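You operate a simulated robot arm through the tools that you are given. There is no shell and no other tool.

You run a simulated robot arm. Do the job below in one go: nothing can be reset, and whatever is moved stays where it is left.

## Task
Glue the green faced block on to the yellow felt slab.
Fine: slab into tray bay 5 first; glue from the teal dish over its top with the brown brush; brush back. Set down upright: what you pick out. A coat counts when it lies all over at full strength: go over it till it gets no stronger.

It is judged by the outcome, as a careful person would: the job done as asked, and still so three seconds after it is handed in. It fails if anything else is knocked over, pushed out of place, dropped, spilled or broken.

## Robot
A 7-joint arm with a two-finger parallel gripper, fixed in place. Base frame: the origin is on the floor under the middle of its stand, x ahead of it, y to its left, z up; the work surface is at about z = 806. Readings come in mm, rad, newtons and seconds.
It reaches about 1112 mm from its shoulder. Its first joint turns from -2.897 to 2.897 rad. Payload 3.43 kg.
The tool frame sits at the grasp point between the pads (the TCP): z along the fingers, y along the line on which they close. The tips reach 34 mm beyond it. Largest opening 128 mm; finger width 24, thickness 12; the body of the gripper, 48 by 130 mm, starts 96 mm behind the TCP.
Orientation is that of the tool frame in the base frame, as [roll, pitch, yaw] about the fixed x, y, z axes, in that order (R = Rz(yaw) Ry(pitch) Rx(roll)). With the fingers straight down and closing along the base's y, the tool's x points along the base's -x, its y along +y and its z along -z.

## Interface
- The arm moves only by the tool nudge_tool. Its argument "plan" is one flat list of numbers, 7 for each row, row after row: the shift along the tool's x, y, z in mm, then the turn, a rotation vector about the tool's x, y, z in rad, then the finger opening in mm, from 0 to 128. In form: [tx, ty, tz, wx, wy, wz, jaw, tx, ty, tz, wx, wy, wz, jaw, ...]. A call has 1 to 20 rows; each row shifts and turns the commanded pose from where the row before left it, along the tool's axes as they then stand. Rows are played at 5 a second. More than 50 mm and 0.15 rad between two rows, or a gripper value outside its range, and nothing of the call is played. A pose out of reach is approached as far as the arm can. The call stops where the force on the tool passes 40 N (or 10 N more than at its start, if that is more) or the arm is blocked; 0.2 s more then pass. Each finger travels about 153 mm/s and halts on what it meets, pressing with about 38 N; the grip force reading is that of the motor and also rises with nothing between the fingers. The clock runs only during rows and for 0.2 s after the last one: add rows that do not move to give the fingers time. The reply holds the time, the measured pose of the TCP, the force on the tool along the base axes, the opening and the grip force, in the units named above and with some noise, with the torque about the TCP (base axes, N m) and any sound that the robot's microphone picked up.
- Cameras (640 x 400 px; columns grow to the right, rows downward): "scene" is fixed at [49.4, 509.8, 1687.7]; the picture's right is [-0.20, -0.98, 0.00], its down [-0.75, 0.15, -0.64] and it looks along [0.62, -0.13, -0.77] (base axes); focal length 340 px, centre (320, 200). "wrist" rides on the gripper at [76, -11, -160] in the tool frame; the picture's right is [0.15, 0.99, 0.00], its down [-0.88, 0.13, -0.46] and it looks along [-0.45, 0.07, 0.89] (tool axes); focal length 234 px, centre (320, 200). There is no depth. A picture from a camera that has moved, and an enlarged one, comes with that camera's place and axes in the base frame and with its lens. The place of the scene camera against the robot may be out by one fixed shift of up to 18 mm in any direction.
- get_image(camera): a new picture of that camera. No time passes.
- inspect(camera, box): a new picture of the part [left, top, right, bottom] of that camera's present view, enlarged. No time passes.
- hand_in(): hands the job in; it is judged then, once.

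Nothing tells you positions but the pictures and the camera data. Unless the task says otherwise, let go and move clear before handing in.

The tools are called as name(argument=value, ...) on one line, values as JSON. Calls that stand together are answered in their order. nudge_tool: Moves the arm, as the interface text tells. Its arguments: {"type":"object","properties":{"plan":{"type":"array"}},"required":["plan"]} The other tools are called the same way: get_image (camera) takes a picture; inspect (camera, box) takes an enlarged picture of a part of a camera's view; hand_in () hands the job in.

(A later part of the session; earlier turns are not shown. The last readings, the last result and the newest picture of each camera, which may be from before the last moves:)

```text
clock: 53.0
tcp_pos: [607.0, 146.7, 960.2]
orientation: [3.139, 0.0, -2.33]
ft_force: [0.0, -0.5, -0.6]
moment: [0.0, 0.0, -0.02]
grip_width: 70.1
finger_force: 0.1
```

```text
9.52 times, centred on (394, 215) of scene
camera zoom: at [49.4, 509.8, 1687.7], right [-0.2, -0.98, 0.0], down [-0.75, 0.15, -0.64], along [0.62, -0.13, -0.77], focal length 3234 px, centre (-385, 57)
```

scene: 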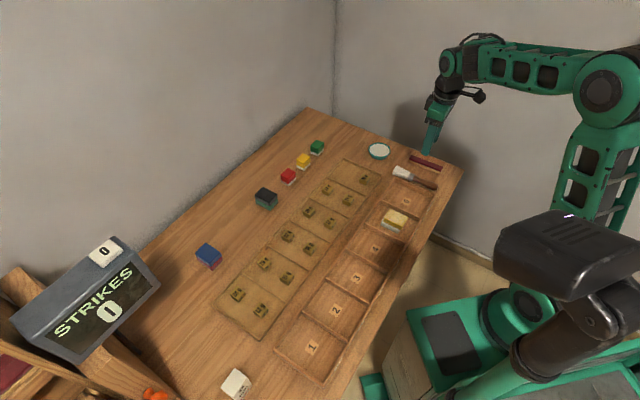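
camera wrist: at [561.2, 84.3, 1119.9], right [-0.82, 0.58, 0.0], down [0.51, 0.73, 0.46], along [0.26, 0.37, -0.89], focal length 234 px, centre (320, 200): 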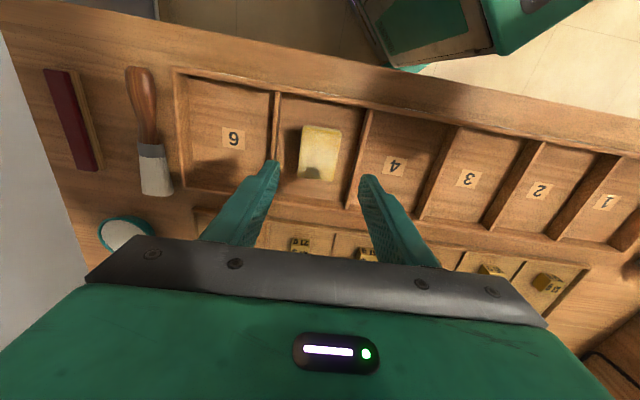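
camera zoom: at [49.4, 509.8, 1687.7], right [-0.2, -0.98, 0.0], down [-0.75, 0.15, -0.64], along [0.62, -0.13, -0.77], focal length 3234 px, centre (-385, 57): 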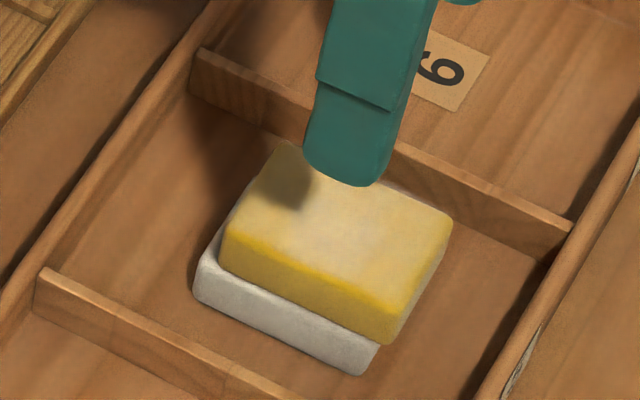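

The yellow slab is centred at about (608, 149), with its top near z = 850 and about 20 mm thick. I'll grip only the yellow slab, with finger tips just above the white one.

nudge_tool(plan=[-2.4, 1.2, 30, 0, 0, 0, 70, 0, 0, 35, 0, 0, 0, 70, 0, 0, 22, 0, 0, 0, 70, 0, 0, 4, 0, 0, 0, 70, 0, 0, 0, 0, 0, 0, 70])

inspect(camera="scene", box=[372, 194, 416, 236])

get_image(camera="wrist")

```text
clock: 54.2
tcp_pos: [606.8, 151.3, 868.9]
orientation: [-3.141, 0.001, -2.33]
ft_force: [0.1, -0.8, -0.4]
moment: [-0.02, 0.05, 0.01]
grip_width: 70.1
finger_force: 0.0
```

```text
9.52 times, centred on (394, 215) of scene
camera zoom: at [49.4, 509.8, 1687.7], right [-0.2, -0.98, 0.0], down [-0.75, 0.15, -0.64], along [0.62, -0.13, -0.77], focal length 3234 px, centre (-385, 57)
```

zoom: 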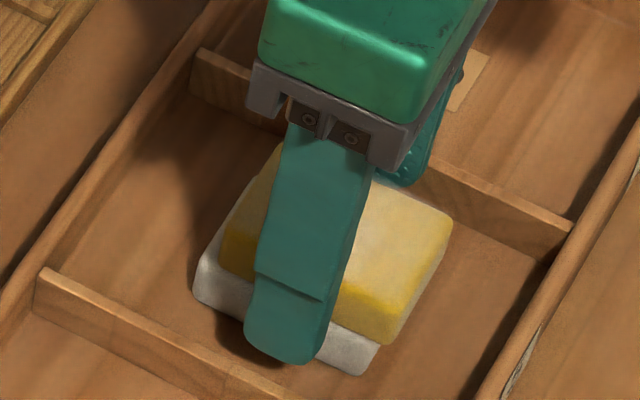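

```text
taken
camera wrist: at [561.8, 87.8, 1028.2], right [-0.82, 0.58, 0.0], down [0.51, 0.73, 0.46], along [0.26, 0.37, -0.89], focal length 234 px, centre (320, 200)
```

wrist: 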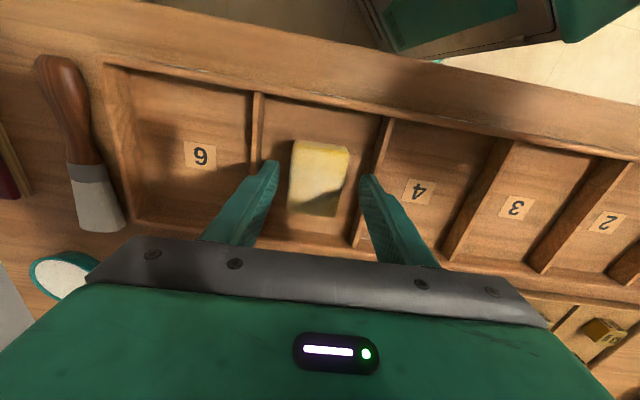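

I'll raise the fingers 2 mm for safety, then close gently on the yellow slab and lift a little to see if it comes alone.

nudge_tool(plan=[0, 0, -2, 0, 0, 0, 70, 0, 0, 0, 0, 0, 0, 55, 0, 0, 0, 0, 0, 0, 44, 0, 0, 0, 0, 0, 0, 34, 0, 0, 0, 0, 0, 0, 30])

nudge_tool(plan=[0, 0, -5, 0, 0, 0, 30, 0, 0, -15, 0, 0, 0, 30, 0, 0, 0, 0, 0, 0, 30])

inspect(camera="scene", box=[372, 184, 416, 236])

```text
clock: 55.4
tcp_pos: [606.5, 149.9, 871.0]
orientation: [-3.141, 0.001, -2.33]
ft_force: [0.9, -0.5, 0.4]
moment: [0.03, 0.0, 0.02]
grip_width: 44.6
finger_force: 38.3
```

```text
clock: 56.2
tcp_pos: [607.5, 151.7, 891.3]
orientation: [3.141, -0.001, -2.331]
ft_force: [-0.2, 0.6, -0.3]
moment: [0.01, 0.01, -0.04]
grip_width: 44.7
finger_force: 37.9
```

```text
7.69 times, centred on (394, 210) of scene
camera zoom: at [49.4, 509.8, 1687.7], right [-0.2, -0.98, 0.0], down [-0.75, 0.15, -0.64], along [0.62, -0.13, -0.77], focal length 2612 px, centre (-249, 123)
```

zoom: 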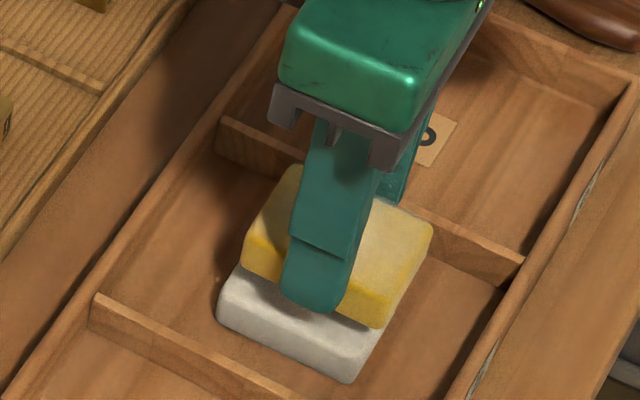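

Only the yellow slab came up, which confirms the stack. I'll park it in empty bay 4 for the moment.

nudge_tool(plan=[-1.95, 27.5, -5, 0, 0, 0, 30, -1.95, 27.5, -5, 0, 0, 0, 30, -1.95, 27.5, 0, 0, 0, 0, 30, -1.95, 27.5, 0, 0, 0, 0, 30, 0, 0, 0, 0, 0, 0, 30, 0, 0, 25, 0, 0, 0, 30, 0, 0, 15, 0, 0, 0, 30, 0, 0, 0, 0, 0, 0, 30])

get_image(camera="wrist")

inspect(camera="scene", box=[340, 194, 420, 264])

```text
clock: 58.0
tcp_pos: [533.0, 232.1, 860.3]
orientation: [-3.141, -0.001, -2.329]
ft_force: [0.3, -0.6, -0.4]
moment: [-0.04, -0.01, -0.03]
grip_width: 44.6
finger_force: 37.9
```

```text
taken
camera wrist: at [487.7, 168.6, 1020.5], right [-0.82, 0.58, 0.0], down [0.51, 0.73, 0.46], along [0.26, 0.37, -0.89], focal length 234 px, centre (320, 200)
```

wrist: 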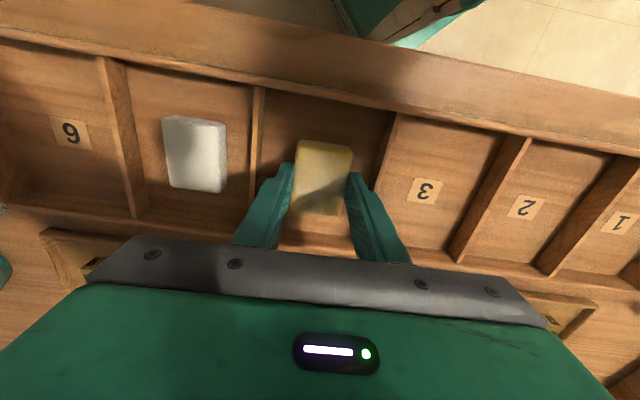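

```text
5.71 times, centred on (380, 229) of scene
camera zoom: at [49.4, 509.8, 1687.7], right [-0.2, -0.98, 0.0], down [-0.75, 0.15, -0.64], along [0.62, -0.13, -0.77], focal length 1941 px, centre (-23, 34)
```

zoom: 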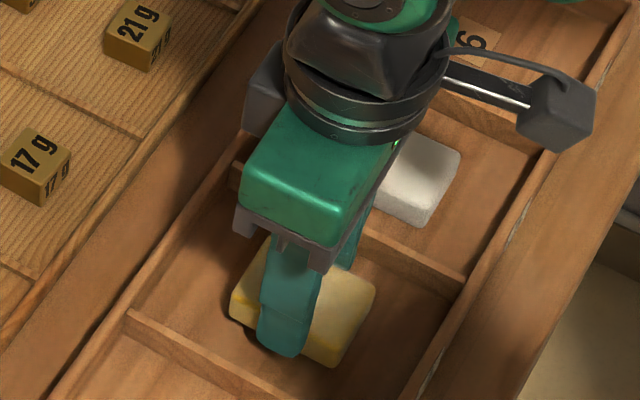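

I'll lower it gently onto the bay 4 floor.

nudge_tool(plan=[0, 0, 4, 0, 0, 0, 30, 0, 0, 2, 0, 0, 0, 30, 0, 0, 1, 0, 0, 0, 30, 0, 0, 0, 0, 0, 0, 30])

nudge_tool(plan=[0, 0, 1, 0, 0, 0, 30, 0, 0, 0, 0, 0, 0, 30])

```text
clock: 59.0
tcp_pos: [533.4, 231.5, 854.3]
orientation: [-3.142, 0.002, -2.331]
ft_force: [0.0, 1.0, 0.0]
moment: [0.02, -0.01, 0.01]
grip_width: 44.3
finger_force: 38.1
```

```text
clock: 59.6
tcp_pos: [533.6, 230.5, 853.5]
orientation: [3.141, 0.0, -2.33]
ft_force: [-0.5, 0.0, -0.2]
moment: [0.01, 0.02, 0.02]
grip_width: 44.6
finger_force: 38.0
```

nudge_tool(plan=[0, 0, 1, 0, 0, 0, 30, 0, 0, 0, 0, 0, 0, 30])

nudge_tool(plan=[0, 0, 1, 0, 0, 0, 30, 0, 0, 0, 0, 0, 0, 30])

```text
clock: 60.2
tcp_pos: [532.3, 233.3, 850.4]
orientation: [-3.139, 0.002, -2.33]
ft_force: [-0.5, -0.3, 0.2]
moment: [-0.03, -0.01, -0.02]
grip_width: 44.2
finger_force: 38.5
```

```text
clock: 60.8
tcp_pos: [532.8, 231.9, 851.0]
orientation: [3.141, 0.0, -2.33]
ft_force: [0.0, 0.3, -0.2]
moment: [-0.01, -0.03, 0.0]
grip_width: 44.6
finger_force: 38.7
```

nudge_tool(plan=[0, 0, 1, 0, 0, 0, 30, 0, 0, 0, 0, 0, 0, 30])

nudge_tool(plan=[0, 0, 1, 0, 0, 0, 30, 0, 0, 0, 0, 0, 0, 30])

```text
clock: 61.4
tcp_pos: [533.1, 231.5, 851.1]
orientation: [-3.141, -0.001, -2.33]
ft_force: [-0.9, -0.6, -0.4]
moment: [0.02, 0.02, -0.04]
grip_width: 44.3
finger_force: 38.0
```

```text
clock: 62.0
tcp_pos: [533.9, 231.3, 848.2]
orientation: [3.141, 0.001, -2.331]
ft_force: [-0.4, 0.2, -0.5]
moment: [-0.03, 0.01, 0.0]
grip_width: 44.6
finger_force: 37.3
```

nudge_tool(plan=[0, 0, 1, 0, 0, 0, 30, 0, 0, 0, 0, 0, 0, 30])

inspect(camera="scene", box=[350, 214, 400, 264])

```text
clock: 62.6
tcp_pos: [532.5, 232.0, 849.3]
orientation: [-3.14, 0.001, -2.33]
ft_force: [0.2, 0.0, 13.2]
moment: [-0.02, 0.07, 0.03]
grip_width: 44.9
finger_force: 38.1
```

```text
8.00 times, centred on (375, 239) of scene
camera zoom: at [49.4, 509.8, 1687.7], right [-0.2, -0.98, 0.0], down [-0.75, 0.15, -0.64], along [0.62, -0.13, -0.77], focal length 2717 px, centre (-120, -112)
```

zoom: 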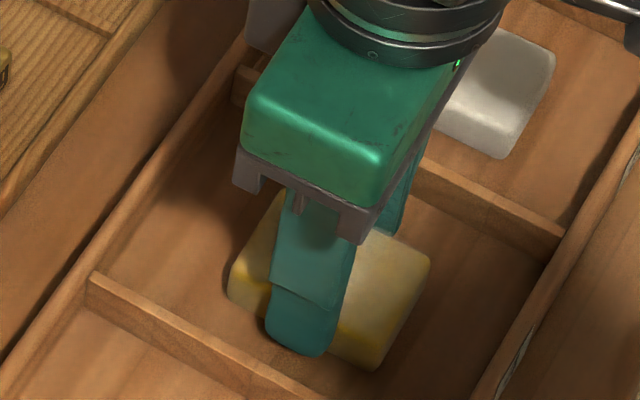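

It's on the floor of bay 4. I'll release, rise, and go over the white slab in bay 5.

nudge_tool(plan=[0, 0, -1, 0, 0, 0, 30, 0, 0, 0, 0, 0, 0, 52, 0, 0, 0, 0, 0, 0, 62, 0, 0, 0, 0, 0, 0, 62, 0, 0, -10, 0, 0, 0, 62, 0, 0, -35, 0, 0, 0, 62, 0, 0, -35, 0, 0, 0, 66, 0, 0, -30, 0, 0, 0, 70, 1.95, -27.7, 0, 0, 0, 0, 70, 1.95, -27.7, 0, 0, 0, 0, 70, 1.95, -27.7, 0, 0, 0, 0, 70, 1.95, -27.7, 0, 0, 0, 0, 70, 0, 0, 0, 0, 0, 0, 70, 0, 0, 0, 0, 0, 0, 70])

get_image(camera="wrist")

inspect(camera="wrist", box=[260, 70, 380, 190])

inspect(camera="scene", box=[340, 190, 420, 264])

```text
clock: 65.6
tcp_pos: [608.5, 151.4, 959.4]
orientation: [3.141, 0.001, -2.33]
ft_force: [-0.3, 0.0, 1.0]
moment: [-0.04, 0.01, -0.03]
grip_width: 70.2
finger_force: 0.0
```

```text
taken
camera wrist: at [562.8, 87.9, 1118.2], right [-0.82, 0.58, 0.0], down [0.51, 0.73, 0.46], along [0.26, 0.37, -0.89], focal length 234 px, centre (320, 200)
```

wrist: 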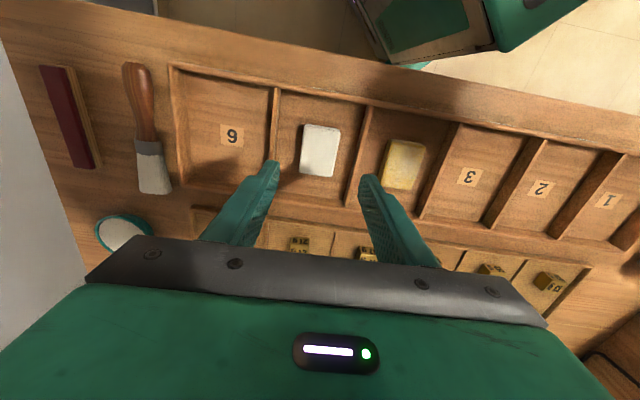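

```text
3.33 times, centred on (320, 130) of wrist
camera zoom: at [562.8, 87.9, 1118.2], right [-0.82, 0.58, 0.0], down [0.51, 0.73, 0.46], along [0.26, 0.37, -0.89], focal length 781 px, centre (320, 433)
```

zoom: 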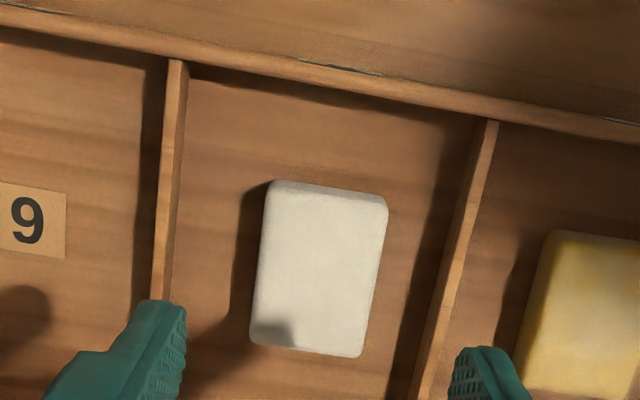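

```text
5.41 times, centred on (380, 227) of scene
camera zoom: at [49.4, 509.8, 1687.7], right [-0.2, -0.98, 0.0], down [-0.75, 0.15, -0.64], along [0.62, -0.13, -0.77], focal length 1836 px, centre (-4, 54)
```

zoom: 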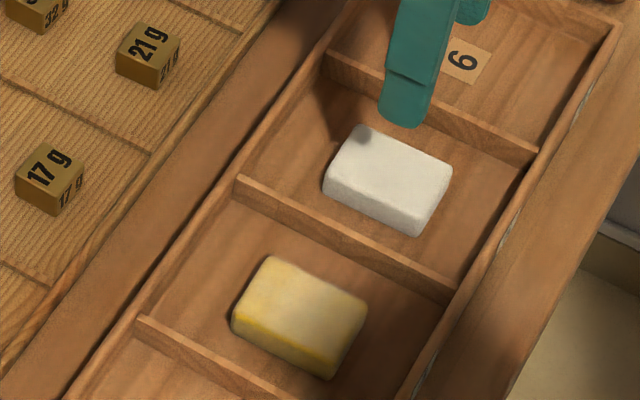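

The white slab sits where I first set it down. I'll pick it up with the same TCP relation as before, so I can return it exactly to its original spot.

nudge_tool(plan=[-4.4, -2.3, 30, 0, 0, 0.01, 70, 0, 0, 40, 0, 0, 0, 70, 0, 0, 30, 0, 0, 0, 66, 0, 0, 9, 0, 0, 0, 66, 0, 0, 0, 0, 0, 0, 66, 0, 0, 0, 0, 0, 0, 66])

inspect(camera="scene", box=[360, 190, 420, 240])

get_image(camera="wrist")

```text
clock: 67.0
tcp_pos: [613.2, 152.2, 849.1]
orientation: [3.14, 0.0, -2.341]
ft_force: [0.4, -0.2, -0.6]
moment: [0.03, -0.01, 0.03]
grip_width: 65.9
finger_force: 0.0
```

```text
8.00 times, centred on (390, 215) of scene
camera zoom: at [49.4, 509.8, 1687.7], right [-0.2, -0.98, 0.0], down [-0.75, 0.15, -0.64], along [0.62, -0.13, -0.77], focal length 2717 px, centre (-240, 80)
```

zoom: 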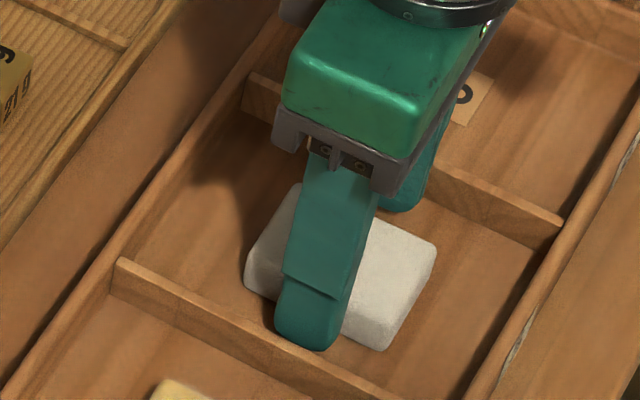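

```text
taken
camera wrist: at [567.0, 89.4, 1009.1], right [-0.81, 0.58, 0.0], down [0.52, 0.72, 0.46], along [0.27, 0.37, -0.89], focal length 234 px, centre (320, 200)
```

wrist: 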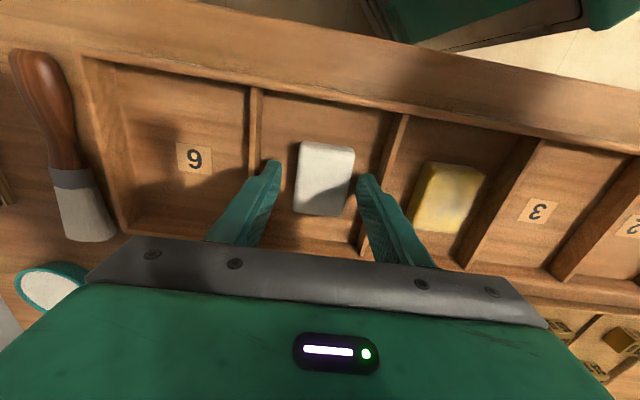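

I'll close on the white slab and lift it.

nudge_tool(plan=[0, 0, 0, 0, 0, 0, 54, 0, 0, 0, 0, 0, 0, 44, 0, 0, 0, 0, 0, 0, 34, 0, 0, 0, 0, 0, 0, 30, 0, 0, -10, 0, 0, 0, 30, 0, 0, -40, 0, 0, 0, 30, 0, 0, -40, 0, 0, 0, 30, 0, 0, -40, 0, 0, 0, 30, 0, 0, 0, 0, 0, 0, 30])

get_image(camera="wrist")

get_image(camera="scene")

```text
clock: 69.0
tcp_pos: [612.3, 152.4, 980.4]
orientation: [3.141, 0.001, -2.341]
ft_force: [0.2, 0.3, -0.5]
moment: [0.02, -0.01, 0.02]
grip_width: 44.7
finger_force: 38.3
```

```text
taken
camera wrist: at [566.9, 89.4, 1139.9], right [-0.81, 0.58, 0.0], down [0.52, 0.72, 0.46], along [0.27, 0.37, -0.89], focal length 234 px, centre (320, 200)
```

wrist: 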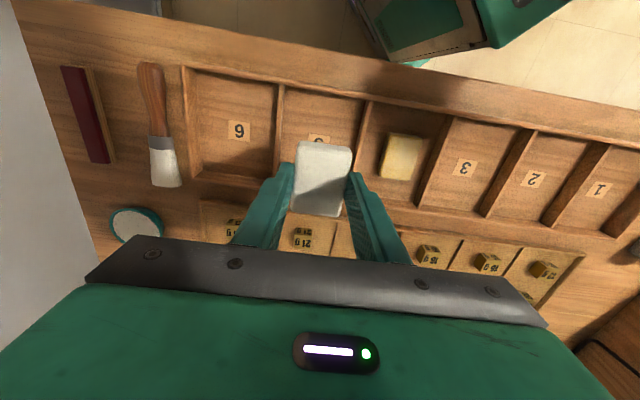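

```text
taken
```

scene: 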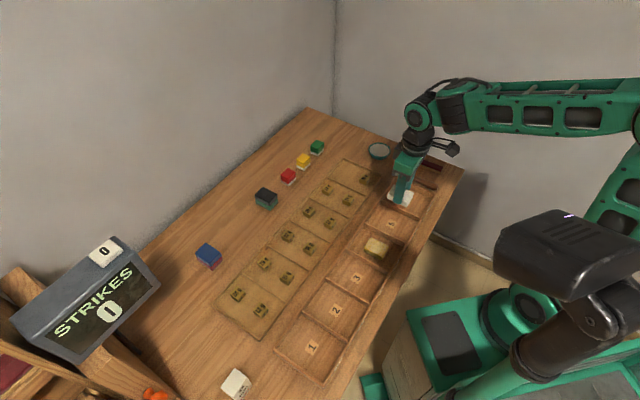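

I'll carry the white slab back to its original spot beside the blue and black stacks.

nudge_tool(plan=[-35.7, 24.56, 0, 0, 0, 0, 30, -35.7, 24.56, 0, 0, 0, 0, 30, -35.7, 24.56, 0, 0, 0, 0, 30, -35.7, 24.56, 0, 0, 0, 0, 30, -35.7, 24.56, 0, 0, 0, 0, 30, -35.7, 24.56, 0, 0, 0, 0, 30, -35.7, 24.56, 0, 0, 0, 0, 30, -35.7, 24.56, 0, 0, 0, 0, 30, -35.7, 24.56, 0, 0, 0, 0, 30, -35.7, 24.56, 0, 0, 0, 0, 30, -35.7, 24.56, 0, 0, 0, 0, 30, 0, 0, 0, 0, 0, 0, 30, 0, 0, 0, 0, 0, 0, 30])

get_image(camera="scene")

```text
clock: 71.8
tcp_pos: [691.7, 623.6, 983.7]
orientation: [-3.141, -0.002, -2.34]
ft_force: [0.0, 0.6, -0.4]
moment: [-0.03, 0.0, -0.01]
grip_width: 44.4
finger_force: 38.4
```

```text
taken
```

scene: 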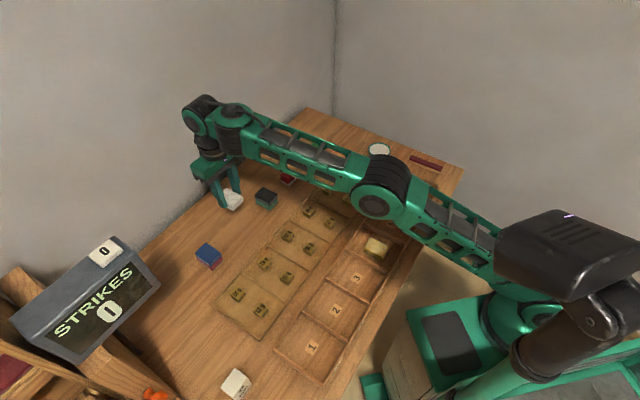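

Position matches (692, 623). I'll descend now.

nudge_tool(plan=[0, 0, 40, 0, 0, 0, 30, 0, 0, 40, 0, 0, 0, 30, 0, 0, 38, 0, 0, 0, 30, 0, 0, 10, 0, 0, 0, 30, 0, 0, 0, 0, 0, 0, 30])

inspect(camera="scene", box=[222, 205, 262, 245])

```text
clock: 73.0
tcp_pos: [691.8, 623.6, 851.9]
orientation: [-3.141, 0.001, -2.342]
ft_force: [0.9, 0.5, -0.7]
moment: [0.01, 0.0, -0.05]
grip_width: 44.9
finger_force: 38.0
```

```text
10.00 times, centred on (242, 225) of scene
camera zoom: at [49.4, 509.8, 1687.7], right [-0.2, -0.98, 0.0], down [-0.75, 0.15, -0.64], along [0.62, -0.13, -0.77], focal length 3396 px, centre (1100, -50)
```

zoom: 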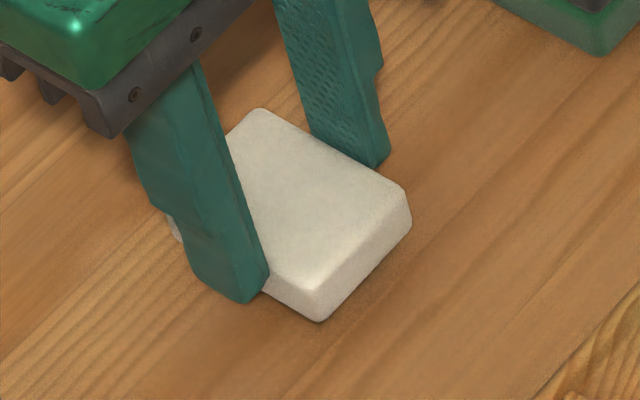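

I'll lower to just above the bench and compare with the original picture at the same zoom.

nudge_tool(plan=[0, 0, 4, 0, 0, 0, 30, 0, 0, 1, 0, 0, 0, 30, 0, 0, 0, 0, 0, 0, 30])

inspect(camera="scene", box=[222, 205, 262, 245])

```text
clock: 73.8
tcp_pos: [692.4, 622.9, 847.8]
orientation: [-3.14, 0.001, -2.34]
ft_force: [0.1, 0.2, 0.2]
moment: [0.02, 0.03, 0.01]
grip_width: 44.6
finger_force: 38.3
```

```text
10.00 times, centred on (242, 225) of scene
camera zoom: at [49.4, 509.8, 1687.7], right [-0.2, -0.98, 0.0], down [-0.75, 0.15, -0.64], along [0.62, -0.13, -0.77], focal length 3396 px, centre (1100, -50)
```

zoom: 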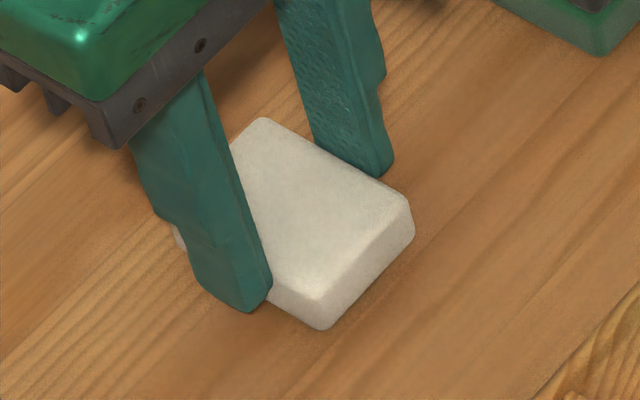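

Compared with the original picture it needs about 3 mm towards the robot. I'll shift, then lower to contact.

nudge_tool(plan=[3.0, 0.1, 0, 0, 0, 0, 30, 0, 0, 1, 0, 0, 0, 30, 0, 0, 0, 0, 0, 0, 30])

inspect(camera="scene", box=[222, 205, 262, 245])

```text
clock: 74.6
tcp_pos: [689.0, 620.2, 847.0]
orientation: [-3.141, -0.001, -2.341]
ft_force: [0.2, -0.3, -0.8]
moment: [0.03, 0.0, 0.0]
grip_width: 44.6
finger_force: 38.1
```

```text
10.00 times, centred on (242, 225) of scene
camera zoom: at [49.4, 509.8, 1687.7], right [-0.2, -0.98, 0.0], down [-0.75, 0.15, -0.64], along [0.62, -0.13, -0.77], focal length 3396 px, centre (1100, -50)
```

zoom: 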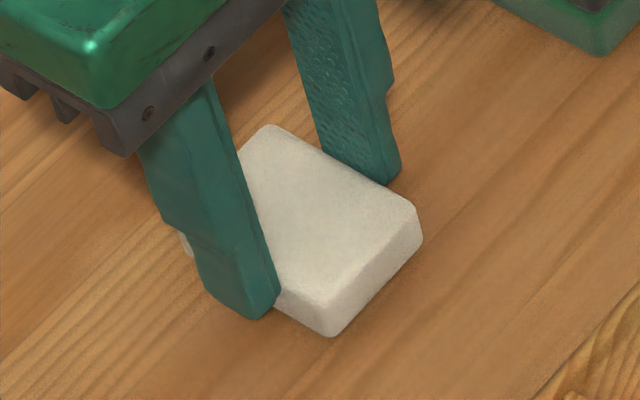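

That matches the original corner positions. Now I'll lower to contact and release.

nudge_tool(plan=[0, 0, 1, 0, 0, 0, 30, 0, 0, 0, 0, 0, 0, 30])

nudge_tool(plan=[0, 0, 1, 0, 0, 0, 30, 0, 0, 0, 0, 0, 0, 30])

```text
clock: 75.2
tcp_pos: [690.4, 620.5, 844.6]
orientation: [-3.141, 0.0, -2.342]
ft_force: [-0.2, -0.1, -0.6]
moment: [-0.01, 0.01, -0.02]
grip_width: 44.6
finger_force: 37.3
```

```text
clock: 75.8
tcp_pos: [689.5, 620.0, 845.7]
orientation: [3.141, -0.001, -2.34]
ft_force: [1.0, -0.6, 0.1]
moment: [0.0, -0.04, -0.02]
grip_width: 44.4
finger_force: 37.8
```

nudge_tool(plan=[0, 0, 1, 0, 0, 0, 30, 0, 0, 0, 0, 0, 0, 30])

nudge_tool(plan=[0, 0, 0.7, 0, 0, 0, 30, 0, 0, 0, 0, 0, 0, 30])

```text
clock: 76.4
tcp_pos: [690.8, 620.4, 844.4]
orientation: [3.142, 0.0, -2.342]
ft_force: [0.4, -0.4, 4.0]
moment: [0.02, -0.06, 0.03]
grip_width: 44.5
finger_force: 38.0
```

```text
clock: 77.0
tcp_pos: [689.7, 619.9, 844.5]
orientation: [3.141, 0.001, -2.339]
ft_force: [-0.6, -0.6, 11.0]
moment: [-0.05, -0.03, 0.01]
grip_width: 44.5
finger_force: 38.2
```

Contact. I'll release and rise.

nudge_tool(plan=[0, 0, -0.8, 0, 0, 0, 30, 0, 0, 0, 0, 0, 0, 54, 0, 0, 0, 0, 0, 0, 66, 0, 0, 0, 0, 0, 0, 66, 0, 0, -10, 0, 0, 0, 70, 0, 0, -40, 0, 0, 0, 70, 0, 0, -40, 0, 0, 0, 70, 0, 0, -40, 0, 0, 0, 70, 0, 0, 0, 0, 0, 0, 70])

inspect(camera="scene", box=[222, 205, 262, 245])

get_image(camera="scene")

get_image(camera="wrist")

```text
clock: 79.0
tcp_pos: [691.6, 622.2, 973.8]
orientation: [3.141, -0.001, -2.341]
ft_force: [-0.3, 0.1, 0.2]
moment: [0.03, -0.03, -0.01]
grip_width: 70.1
finger_force: 0.0
```

```text
10.00 times, centred on (242, 225) of scene
camera zoom: at [49.4, 509.8, 1687.7], right [-0.2, -0.98, 0.0], down [-0.75, 0.15, -0.64], along [0.62, -0.13, -0.77], focal length 3396 px, centre (1100, -50)
```

zoom: 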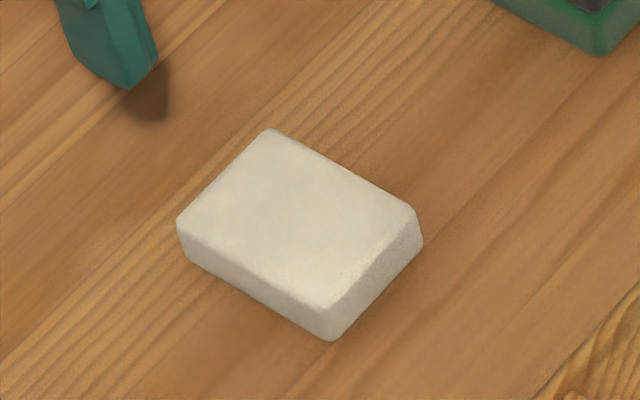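

```text
taken
```

scene: 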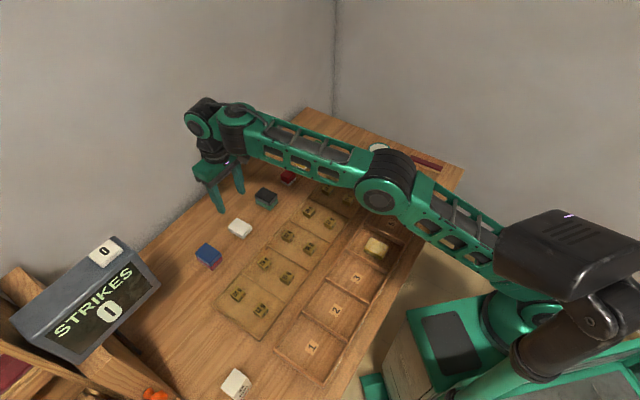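

```text
taken
camera wrist: at [645.3, 559.1, 1134.1], right [-0.81, 0.58, 0.0], down [0.52, 0.72, 0.46], along [0.27, 0.37, -0.89], focal length 234 px, centre (320, 200)
```

wrist: 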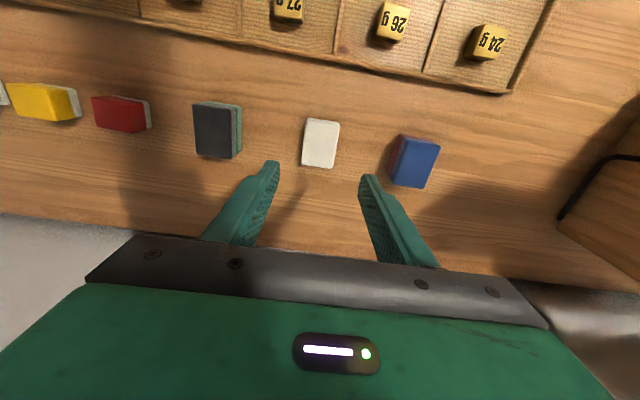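

The white slab is back where it was, within about a millimetre. Now back to bay 4 for the yellow slab.

nudge_tool(plan=[39.1, -15.8, 1.4, 0, 0, 0, 70, 39.1, -15.8, 1.4, 0, 0, 0, 70, 39.1, -15.8, 1.4, 0, 0, 0, 70, 39.1, -15.8, 1.4, 0, 0, 0, 70, 39.1, -15.8, 1.4, 0, 0, 0, 70, 39.1, -15.8, 1.4, 0, 0, 0, 70, 39.1, -15.8, 1.4, 0, 0, 0, 70, 39.1, -15.8, 1.4, 0, 0, 0, 70, 39.1, -15.8, 1.4, 0, 0, 0, 70, 39.1, -15.8, 1.4, 0, 0, 0, 70, 0, 0, 0, 0, 0, -0.01, 66, 0, 0, 0, 0, 0, 0, 66])

get_image(camera="wrist")

inspect(camera="wrist", box=[260, 70, 380, 190])

```text
clock: 81.6
tcp_pos: [531.2, 230.6, 958.4]
orientation: [-3.141, 0.0, -2.331]
ft_force: [0.0, 0.4, -0.6]
moment: [0.0, 0.0, -0.01]
grip_width: 65.9
finger_force: 0.2
```

```text
taken
camera wrist: at [485.6, 166.6, 1118.9], right [-0.82, 0.58, 0.0], down [0.51, 0.73, 0.46], along [0.26, 0.37, -0.89], focal length 234 px, centre (320, 200)
```

wrist: 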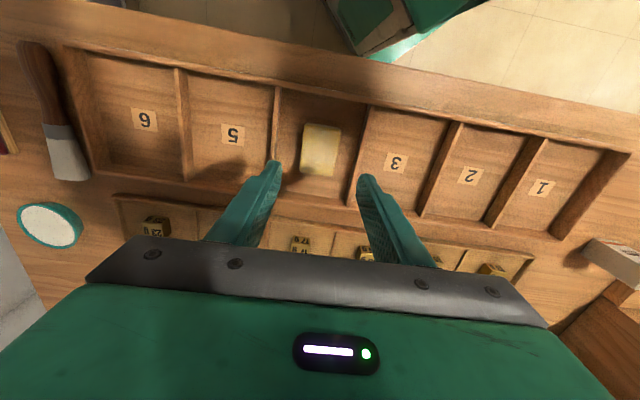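

```text
3.33 times, centred on (320, 130) of wrist
camera zoom: at [485.6, 166.6, 1118.9], right [-0.82, 0.58, 0.0], down [0.51, 0.73, 0.46], along [0.26, 0.37, -0.89], focal length 781 px, centre (320, 433)
```

zoom: 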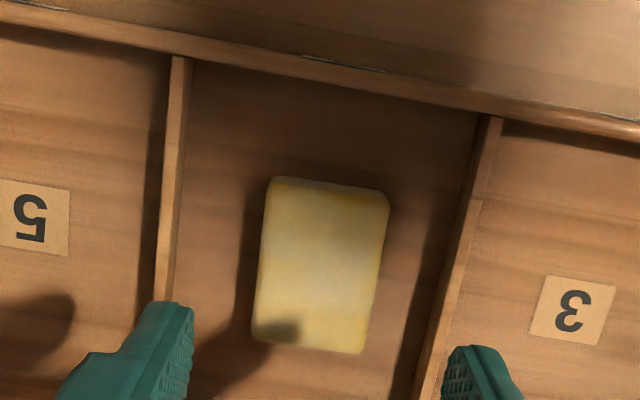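

I'll descend around the yellow slab and grip it.

nudge_tool(plan=[-2.1, -0.2, 40, 0, 0, 0, 66, 0, 0, 40, 0, 0, 0, 66, 0, 0, 25, 0, 0, 0, 66, 0, 0, 4, 0, 0, 0, 66, 0, 0, 0, 0, 0, 0, 66, 0, 0, 0, 0, 0, 0, 54, 0, 0, 0, 0, 0, 0, 44, 0, 0, 0, 0, 0, 0, 34, 0, 0, 0, 0, 0, 0, 30])

get_image(camera="wrist")

```text
clock: 83.6
tcp_pos: [533.1, 230.8, 851.0]
orientation: [3.142, -0.001, -2.33]
ft_force: [-0.6, -0.8, -0.4]
moment: [0.01, 0.01, 0.0]
grip_width: 44.5
finger_force: 37.7
```

```text
taken
camera wrist: at [487.6, 168.3, 1010.1], right [-0.82, 0.58, 0.0], down [0.51, 0.73, 0.46], along [0.26, 0.37, -0.89], focal length 234 px, centre (320, 200)
```

wrist: 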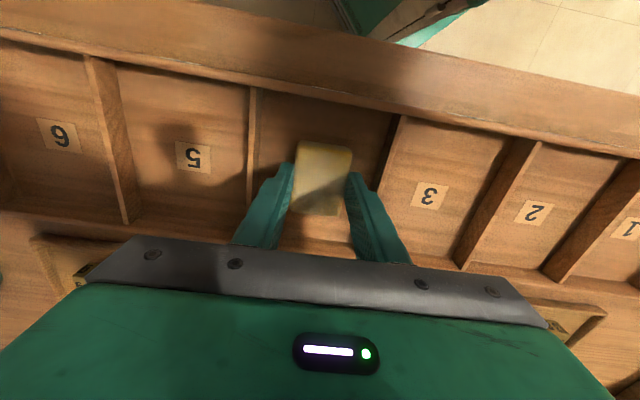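

Gripped at 44.5 mm. I'll lift it, move it across to bay 5 and come down just above the floor.

nudge_tool(plan=[0, 0, -10, 0, 0, 0, 30, 0, 0, -35, 0, 0, 0, 30, 0.4, -28.2, 0, 0, 0, 0, 30, 0.4, -28.2, 0, 0, 0, 0, 30, 0.4, -28.2, 0, 0, 0, 0, 30, 0.4, -28.2, 0, 0, 0, 0, 30, 0, 0, 0, 0, 0, 0, 30, 0, 0, 25, 0, 0, 0, 30, 0, 0, 14, 0, 0, 0, 30, 0, 0, 0, 0, 0, 0, 30])

inspect(camera="scene", box=[360, 190, 420, 240])

get_image(camera="wrist")

```text
clock: 85.8
tcp_pos: [612.9, 152.2, 856.5]
orientation: [3.14, 0.002, -2.329]
ft_force: [0.1, -0.3, -0.5]
moment: [-0.01, -0.01, 0.02]
grip_width: 44.3
finger_force: 38.1
```

```text
8.00 times, centred on (390, 215) of scene
camera zoom: at [49.4, 509.8, 1687.7], right [-0.2, -0.98, 0.0], down [-0.75, 0.15, -0.64], along [0.62, -0.13, -0.77], focal length 2717 px, centre (-240, 80)
```

zoom: 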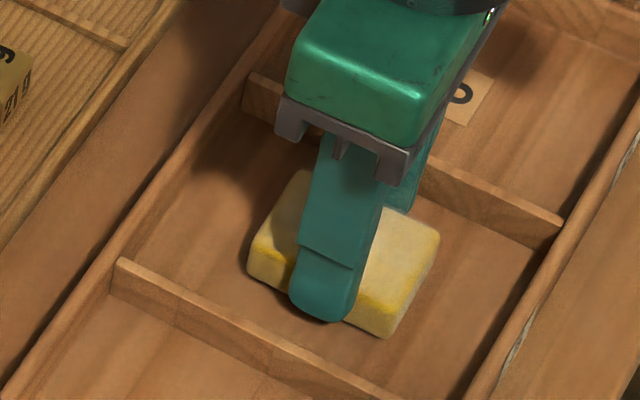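

```text
taken
camera wrist: at [567.6, 89.2, 1015.4], right [-0.82, 0.57, 0.0], down [0.51, 0.73, 0.46], along [0.26, 0.37, -0.89], focal length 234 px, centre (320, 200)
```

wrist: 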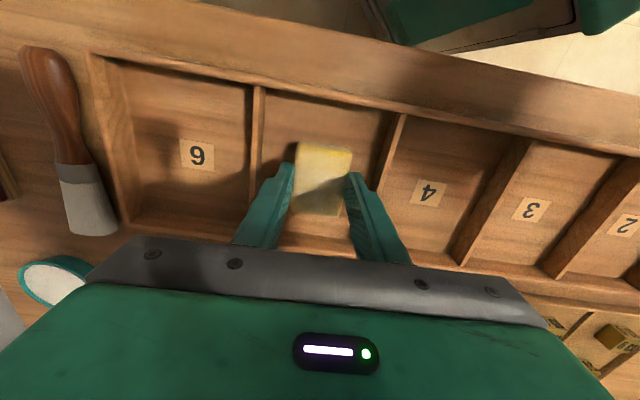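

Centred over bay 5. I'll lower to contact.

nudge_tool(plan=[0, 0, 3, 0, 0, 0, 30, 0, 0, 1, 0, 0, 0, 30, 0, 0, 0, 0, 0, 0, 30])

nudge_tool(plan=[0, 0, 1, 0, 0, 0, 30, 0, 0, 0, 0, 0, 0, 30])

nudge_tool(plan=[0, 0, 1, 0, 0, 0, 30, 0, 0, 0, 0, 0, 0, 30])

```text
clock: 86.6
tcp_pos: [612.6, 152.0, 850.8]
orientation: [-3.141, 0.001, -2.332]
ft_force: [-0.1, 0.2, -1.4]
moment: [0.01, 0.0, 0.01]
grip_width: 44.3
finger_force: 38.4
```

```text
clock: 87.2
tcp_pos: [611.5, 151.4, 850.7]
orientation: [-3.141, 0.0, -2.329]
ft_force: [0.2, -0.1, 0.1]
moment: [0.02, 0.01, -0.02]
grip_width: 44.5
finger_force: 37.7
```

```text
clock: 87.8
tcp_pos: [613.2, 152.2, 850.4]
orientation: [3.141, 0.001, -2.33]
ft_force: [-1.0, 0.0, 2.4]
moment: [0.01, 0.01, -0.01]
grip_width: 44.4
finger_force: 37.7
```

The yellow slab rests on the bay 5 floor. I'll release it, rise, and return above the brush.

nudge_tool(plan=[0, 0, -0.5, 0, 0, 0, 30, 0, 0, 0, 0, 0, 0, 52, 0, 0, 0, 0, 0, 0, 62, 0, 0, 0, 0, 0, 0, 62, 0, 0, -10, 0, 0, 0, 62, 0, 0, -35, 0, 0, 0, 62, 0, 0, -35, 0, 0, 0, 62, 0, 0, -20, 0, 0, 0, 62, 0, -43.8, 0, 0, 0, 0, 60, 0, -43.8, 0, 0, 0, 0, 56, 0, -43.8, 0, 0, 0, 0, 50, 0, -43.8, 0, 0, 0, 0, 46, 0, -43.8, 0, 0, 0, 0, 46, 0, 0, 0, 0, 0, 0, 46, 0, 0, 0, 0, 0, 0, 46])

get_image(camera="wrist")

inspect(camera="wrist", box=[260, 90, 380, 240])

inspect(camera="scene", box=[372, 194, 416, 236])

```text
clock: 91.0
tcp_pos: [771.9, 1.6, 952.4]
orientation: [-3.141, -0.002, -2.33]
ft_force: [0.7, -0.2, 0.3]
moment: [-0.02, 0.02, -0.04]
grip_width: 45.9
finger_force: 0.1
```

```text
taken
camera wrist: at [727.4, -62.0, 1111.6], right [-0.82, 0.57, 0.0], down [0.51, 0.73, 0.46], along [0.26, 0.37, -0.89], focal length 234 px, centre (320, 200)
```

wrist: 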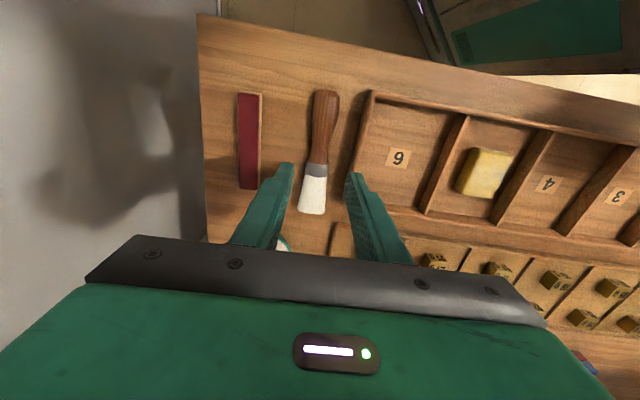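

```text
2.67 times, centred on (320, 165) of wrist
camera zoom: at [727.4, -62.0, 1111.6], right [-0.82, 0.57, 0.0], down [0.51, 0.73, 0.46], along [0.26, 0.37, -0.89], focal length 624 px, centre (320, 293)
```

zoom: 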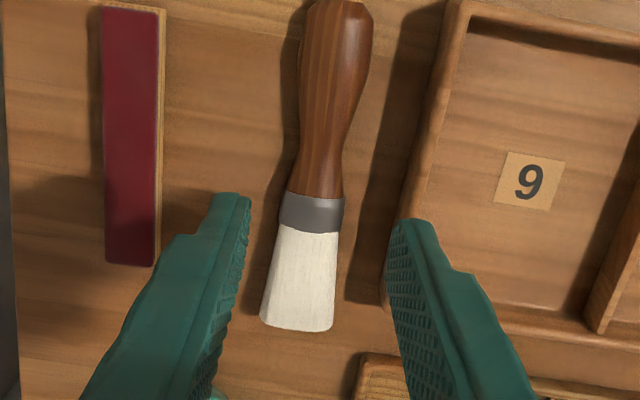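

```text
9.52 times, centred on (394, 215) of scene
camera zoom: at [49.4, 509.8, 1687.7], right [-0.2, -0.98, 0.0], down [-0.75, 0.15, -0.64], along [0.62, -0.13, -0.77], focal length 3234 px, centre (-385, 57)
```

zoom: 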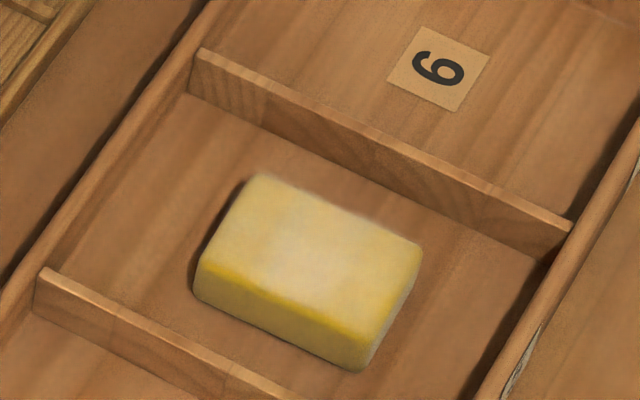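

The slab looks half-coated (paler in the middle). The brush lies at about 47°, and I'll align and descend on it.

nudge_tool(plan=[-1.3, 1.2, 20, 0, 0, -0.014, 46, 0, 0, 35, 0, 0, 0, 46, 0, 0, 30, 0, 0, 0, 46, 0, 0, 18, 0, 0, 0, 46, 0, 0, 5, 0, 0, 0, 46, 0, 0, 0, 0, 0, 0, 46])

inspect(camera="wrist", box=[260, 100, 380, 240])

inspect(camera="scene", box=[390, 158, 440, 195])

```text
clock: 92.4
tcp_pos: [771.6, 3.3, 842.6]
orientation: [-3.14, 0.0, -2.315]
ft_force: [0.2, 0.2, 0.7]
moment: [0.0, 0.01, -0.02]
grip_width: 46.0
finger_force: 0.1
```

```text
2.86 times, centred on (320, 170) of wrist
camera zoom: at [727.7, -60.8, 1001.8], right [-0.83, 0.56, 0.0], down [0.5, 0.74, 0.46], along [0.26, 0.38, -0.89], focal length 669 px, centre (320, 286)
```

zoom: 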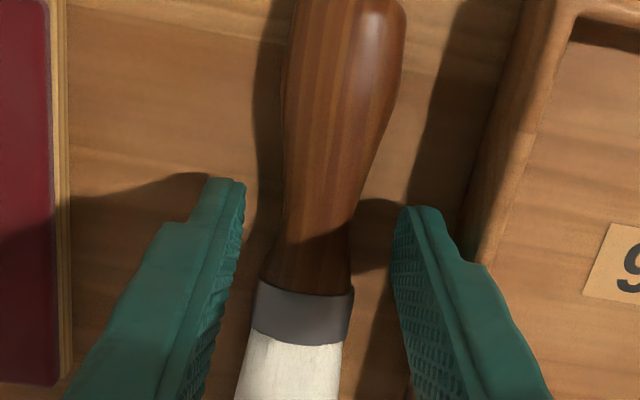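

```text
10.81 times, centred on (415, 176) of scene
camera zoom: at [49.4, 509.8, 1687.7], right [-0.2, -0.98, 0.0], down [-0.75, 0.15, -0.64], along [0.62, -0.13, -0.77], focal length 3671 px, centre (-707, 454)
```

zoom: 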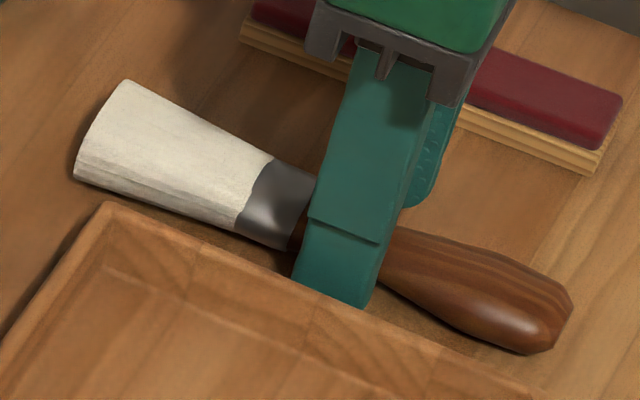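

Same straddle as before. I'll close, lift, tilt and go over the slab.

nudge_tool(plan=[0, 0, 0, 0, 0, 0, 34, 0, 0, 0, 0, 0, 0, 24, 0, 0, 0, 0, 0, 0, 14, 0, 0, 0, 0, 0, 0, 10, 0, 0, -5, 0, 0, 0, 10, 0, 0, -25, 0, 0, 0, 10, 0, 0, -40, 0, 0, 0, 10, 0, 0, -40, 0, 0, 0, 10, 0, 0, -40, 0, 0, 0, 10, 0, 0, 0, 0, 0.14, 0, 10, 0, 0, 0, 0, 0.14, 0, 10, 0, 0, 0, 0, 0.14, 0, 10, 0, 0, 0, 0, 0.14, 0, 10, 0, 0, 0, 0, 0.14, 0, 10, 0, 0, 0, 0, 0, 0, 10])

get_image(camera="wrist")

get_image(camera="scene")

```text
clock: 95.6
tcp_pos: [772.2, 4.1, 992.5]
orientation: [-3.141, -0.701, -2.314]
ft_force: [0.0, -0.6, 0.7]
moment: [0.02, 0.02, -0.03]
grip_width: 28.7
finger_force: 37.9
```

```text
taken
camera wrist: at [810.2, 28.1, 1163.1], right [-0.8, 0.59, 0.1], down [0.56, 0.8, -0.22], along [-0.21, -0.12, -0.97], focal length 234 px, centre (320, 200)
```

wrist: 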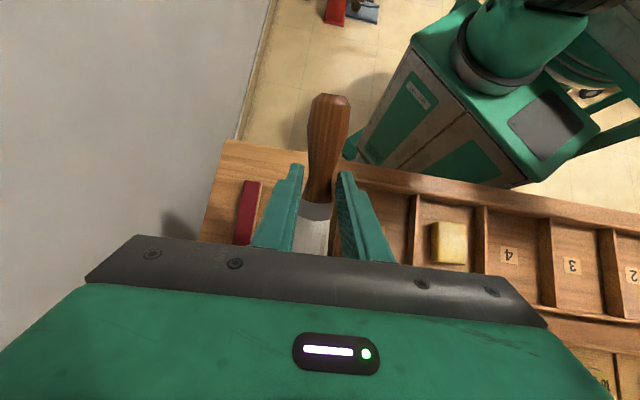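

```text
taken
```

scene: 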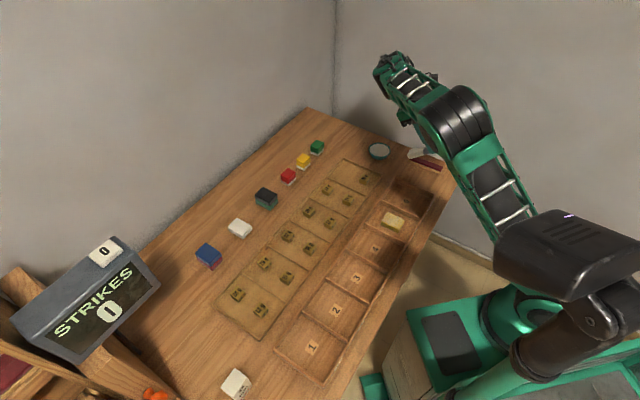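

The brush is held well. Since it's beside the dish, I'll re-dip first for a full load, gently.

nudge_tool(plan=[-27.9, -13.9, -12.9, 0, 0, 0, 10, -27.9, -13.9, -12.9, 0, 0, 0, 10, -27.9, -13.9, -12.9, 0, 0, 0, 10, -27.9, -13.9, -12.9, 0, 0, 0, 10, 0, 0, 0, 0, 0, 0, 10, -12.9, 0, 15.3, 0, 0, 0, 10, -12.9, 0, 15.3, 0, 0, 0, 10, 0, 0, 0, 0, 0, 0, 10, 0, 0, 0, 0, 0, 0, 10])

inspect(camera="scene", box=[350, 120, 420, 170])

```text
clock: 97.6
tcp_pos: [892.6, 52.3, 919.5]
orientation: [3.141, -0.7, -2.317]
ft_force: [0.4, -0.7, -1.1]
moment: [-0.03, 0.03, 0.0]
grip_width: 28.6
finger_force: 37.8
```

```text
8.00 times, centred on (385, 145) of scene
camera zoom: at [49.4, 509.8, 1687.7], right [-0.2, -0.98, 0.0], down [-0.75, 0.15, -0.64], along [0.62, -0.13, -0.77], focal length 2717 px, centre (-200, 640)
```

zoom: 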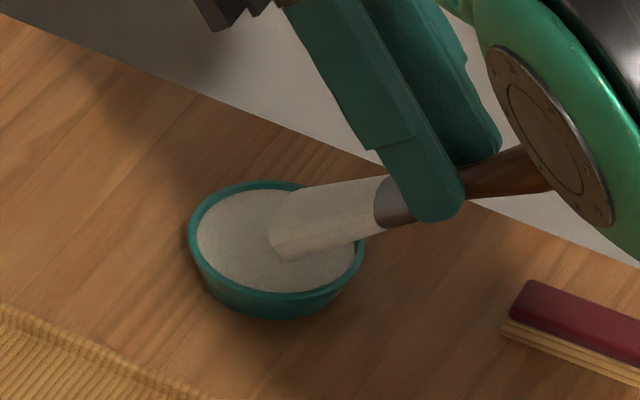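

nudge_tool(plan=[-1.3, 0, 1.53, 0, 0, 0, 10, -1.3, 0, 1.53, 0, 0, 0, 10, 0, 0, 0, 0, 0, 0, 10])

nudge_tool(plan=[-0.64, 0, 0.77, 0, 0, 0, 10, -0.64, 0, 0.77, 0, 0, 0, 10, 0, 0, 0, 0, 0, 0, 10])

inspect(camera="scene", box=[350, 120, 420, 170])

```text
clock: 98.4
tcp_pos: [893.7, 51.9, 916.4]
orientation: [3.139, -0.701, -2.316]
ft_force: [0.4, -0.1, -0.4]
moment: [0.02, -0.01, -0.02]
grip_width: 28.8
finger_force: 37.8
```

```text
clock: 99.2
tcp_pos: [894.1, 52.4, 914.8]
orientation: [3.14, -0.7, -2.316]
ft_force: [0.2, -0.7, -0.5]
moment: [0.0, -0.01, 0.0]
grip_width: 29.1
finger_force: 37.6
```

```text
8.00 times, centred on (385, 145) of scene
camera zoom: at [49.4, 509.8, 1687.7], right [-0.2, -0.98, 0.0], down [-0.75, 0.15, -0.64], along [0.62, -0.13, -0.77], focal length 2717 px, centre (-200, 640)
```

zoom: 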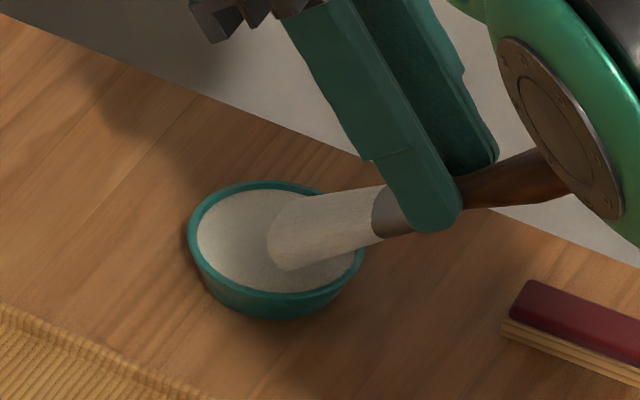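

nudge_tool(plan=[-0.64, 0, 0.77, 0, 0, 0, 10, -0.64, 0, 0.77, 0, 0, 0, 10, 0, 0, 0, 0, 0, 0, 10])

inspect(camera="scene", box=[350, 120, 420, 170])

```text
clock: 100.0
tcp_pos: [894.5, 52.8, 912.5]
orientation: [3.141, -0.701, -2.317]
ft_force: [-1.0, 0.2, -0.1]
moment: [0.0, 0.03, 0.01]
grip_width: 28.4
finger_force: 38.5
```

```text
8.00 times, centred on (385, 145) of scene
camera zoom: at [49.4, 509.8, 1687.7], right [-0.2, -0.98, 0.0], down [-0.75, 0.15, -0.64], along [0.62, -0.13, -0.77], focal length 2717 px, centre (-200, 640)
```

zoom: 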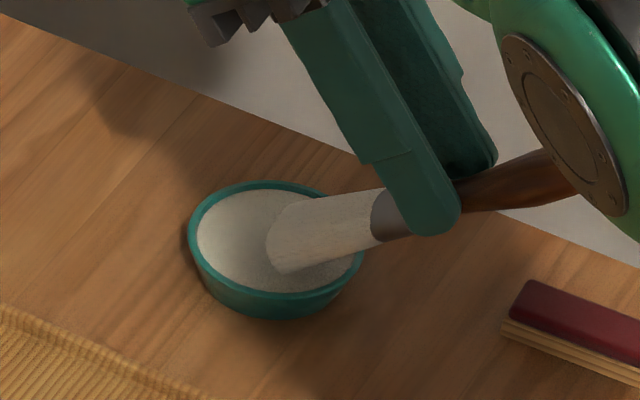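

nudge_tool(plan=[-0.64, 0, 0.77, 0, 0, 0, 10, 0, 0, 0, 0, 0, 0, 10, 0, 0, 0, 0, 0, 0, 10])

```text
clock: 100.8
tcp_pos: [892.4, 52.4, 911.6]
orientation: [3.14, -0.7, -2.317]
ft_force: [0.2, 0.6, -0.9]
moment: [0.02, -0.04, -0.03]
grip_width: 28.6
finger_force: 37.9
```

nudge_tool(plan=[-0.64, 0, 0.77, 0, 0, 0, 10, 0, 0, 0, 0, 0, 0, 10, 0, 0, 0, 0, 0, 0, 10])

inspect(camera="scene", box=[350, 120, 420, 170])

```text
clock: 101.6
tcp_pos: [894.0, 52.6, 910.3]
orientation: [3.141, -0.699, -2.317]
ft_force: [0.4, 0.0, -0.5]
moment: [0.0, -0.03, 0.01]
grip_width: 28.7
finger_force: 37.7
```

```text
8.00 times, centred on (385, 145) of scene
camera zoom: at [49.4, 509.8, 1687.7], right [-0.2, -0.98, 0.0], down [-0.75, 0.15, -0.64], along [0.62, -0.13, -0.77], focal length 2717 px, centre (-200, 640)
```

zoom: 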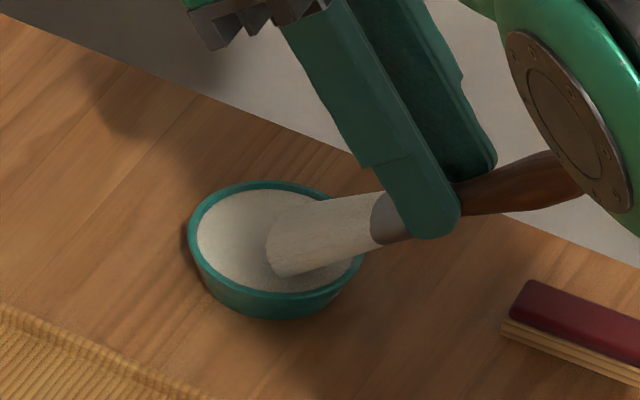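

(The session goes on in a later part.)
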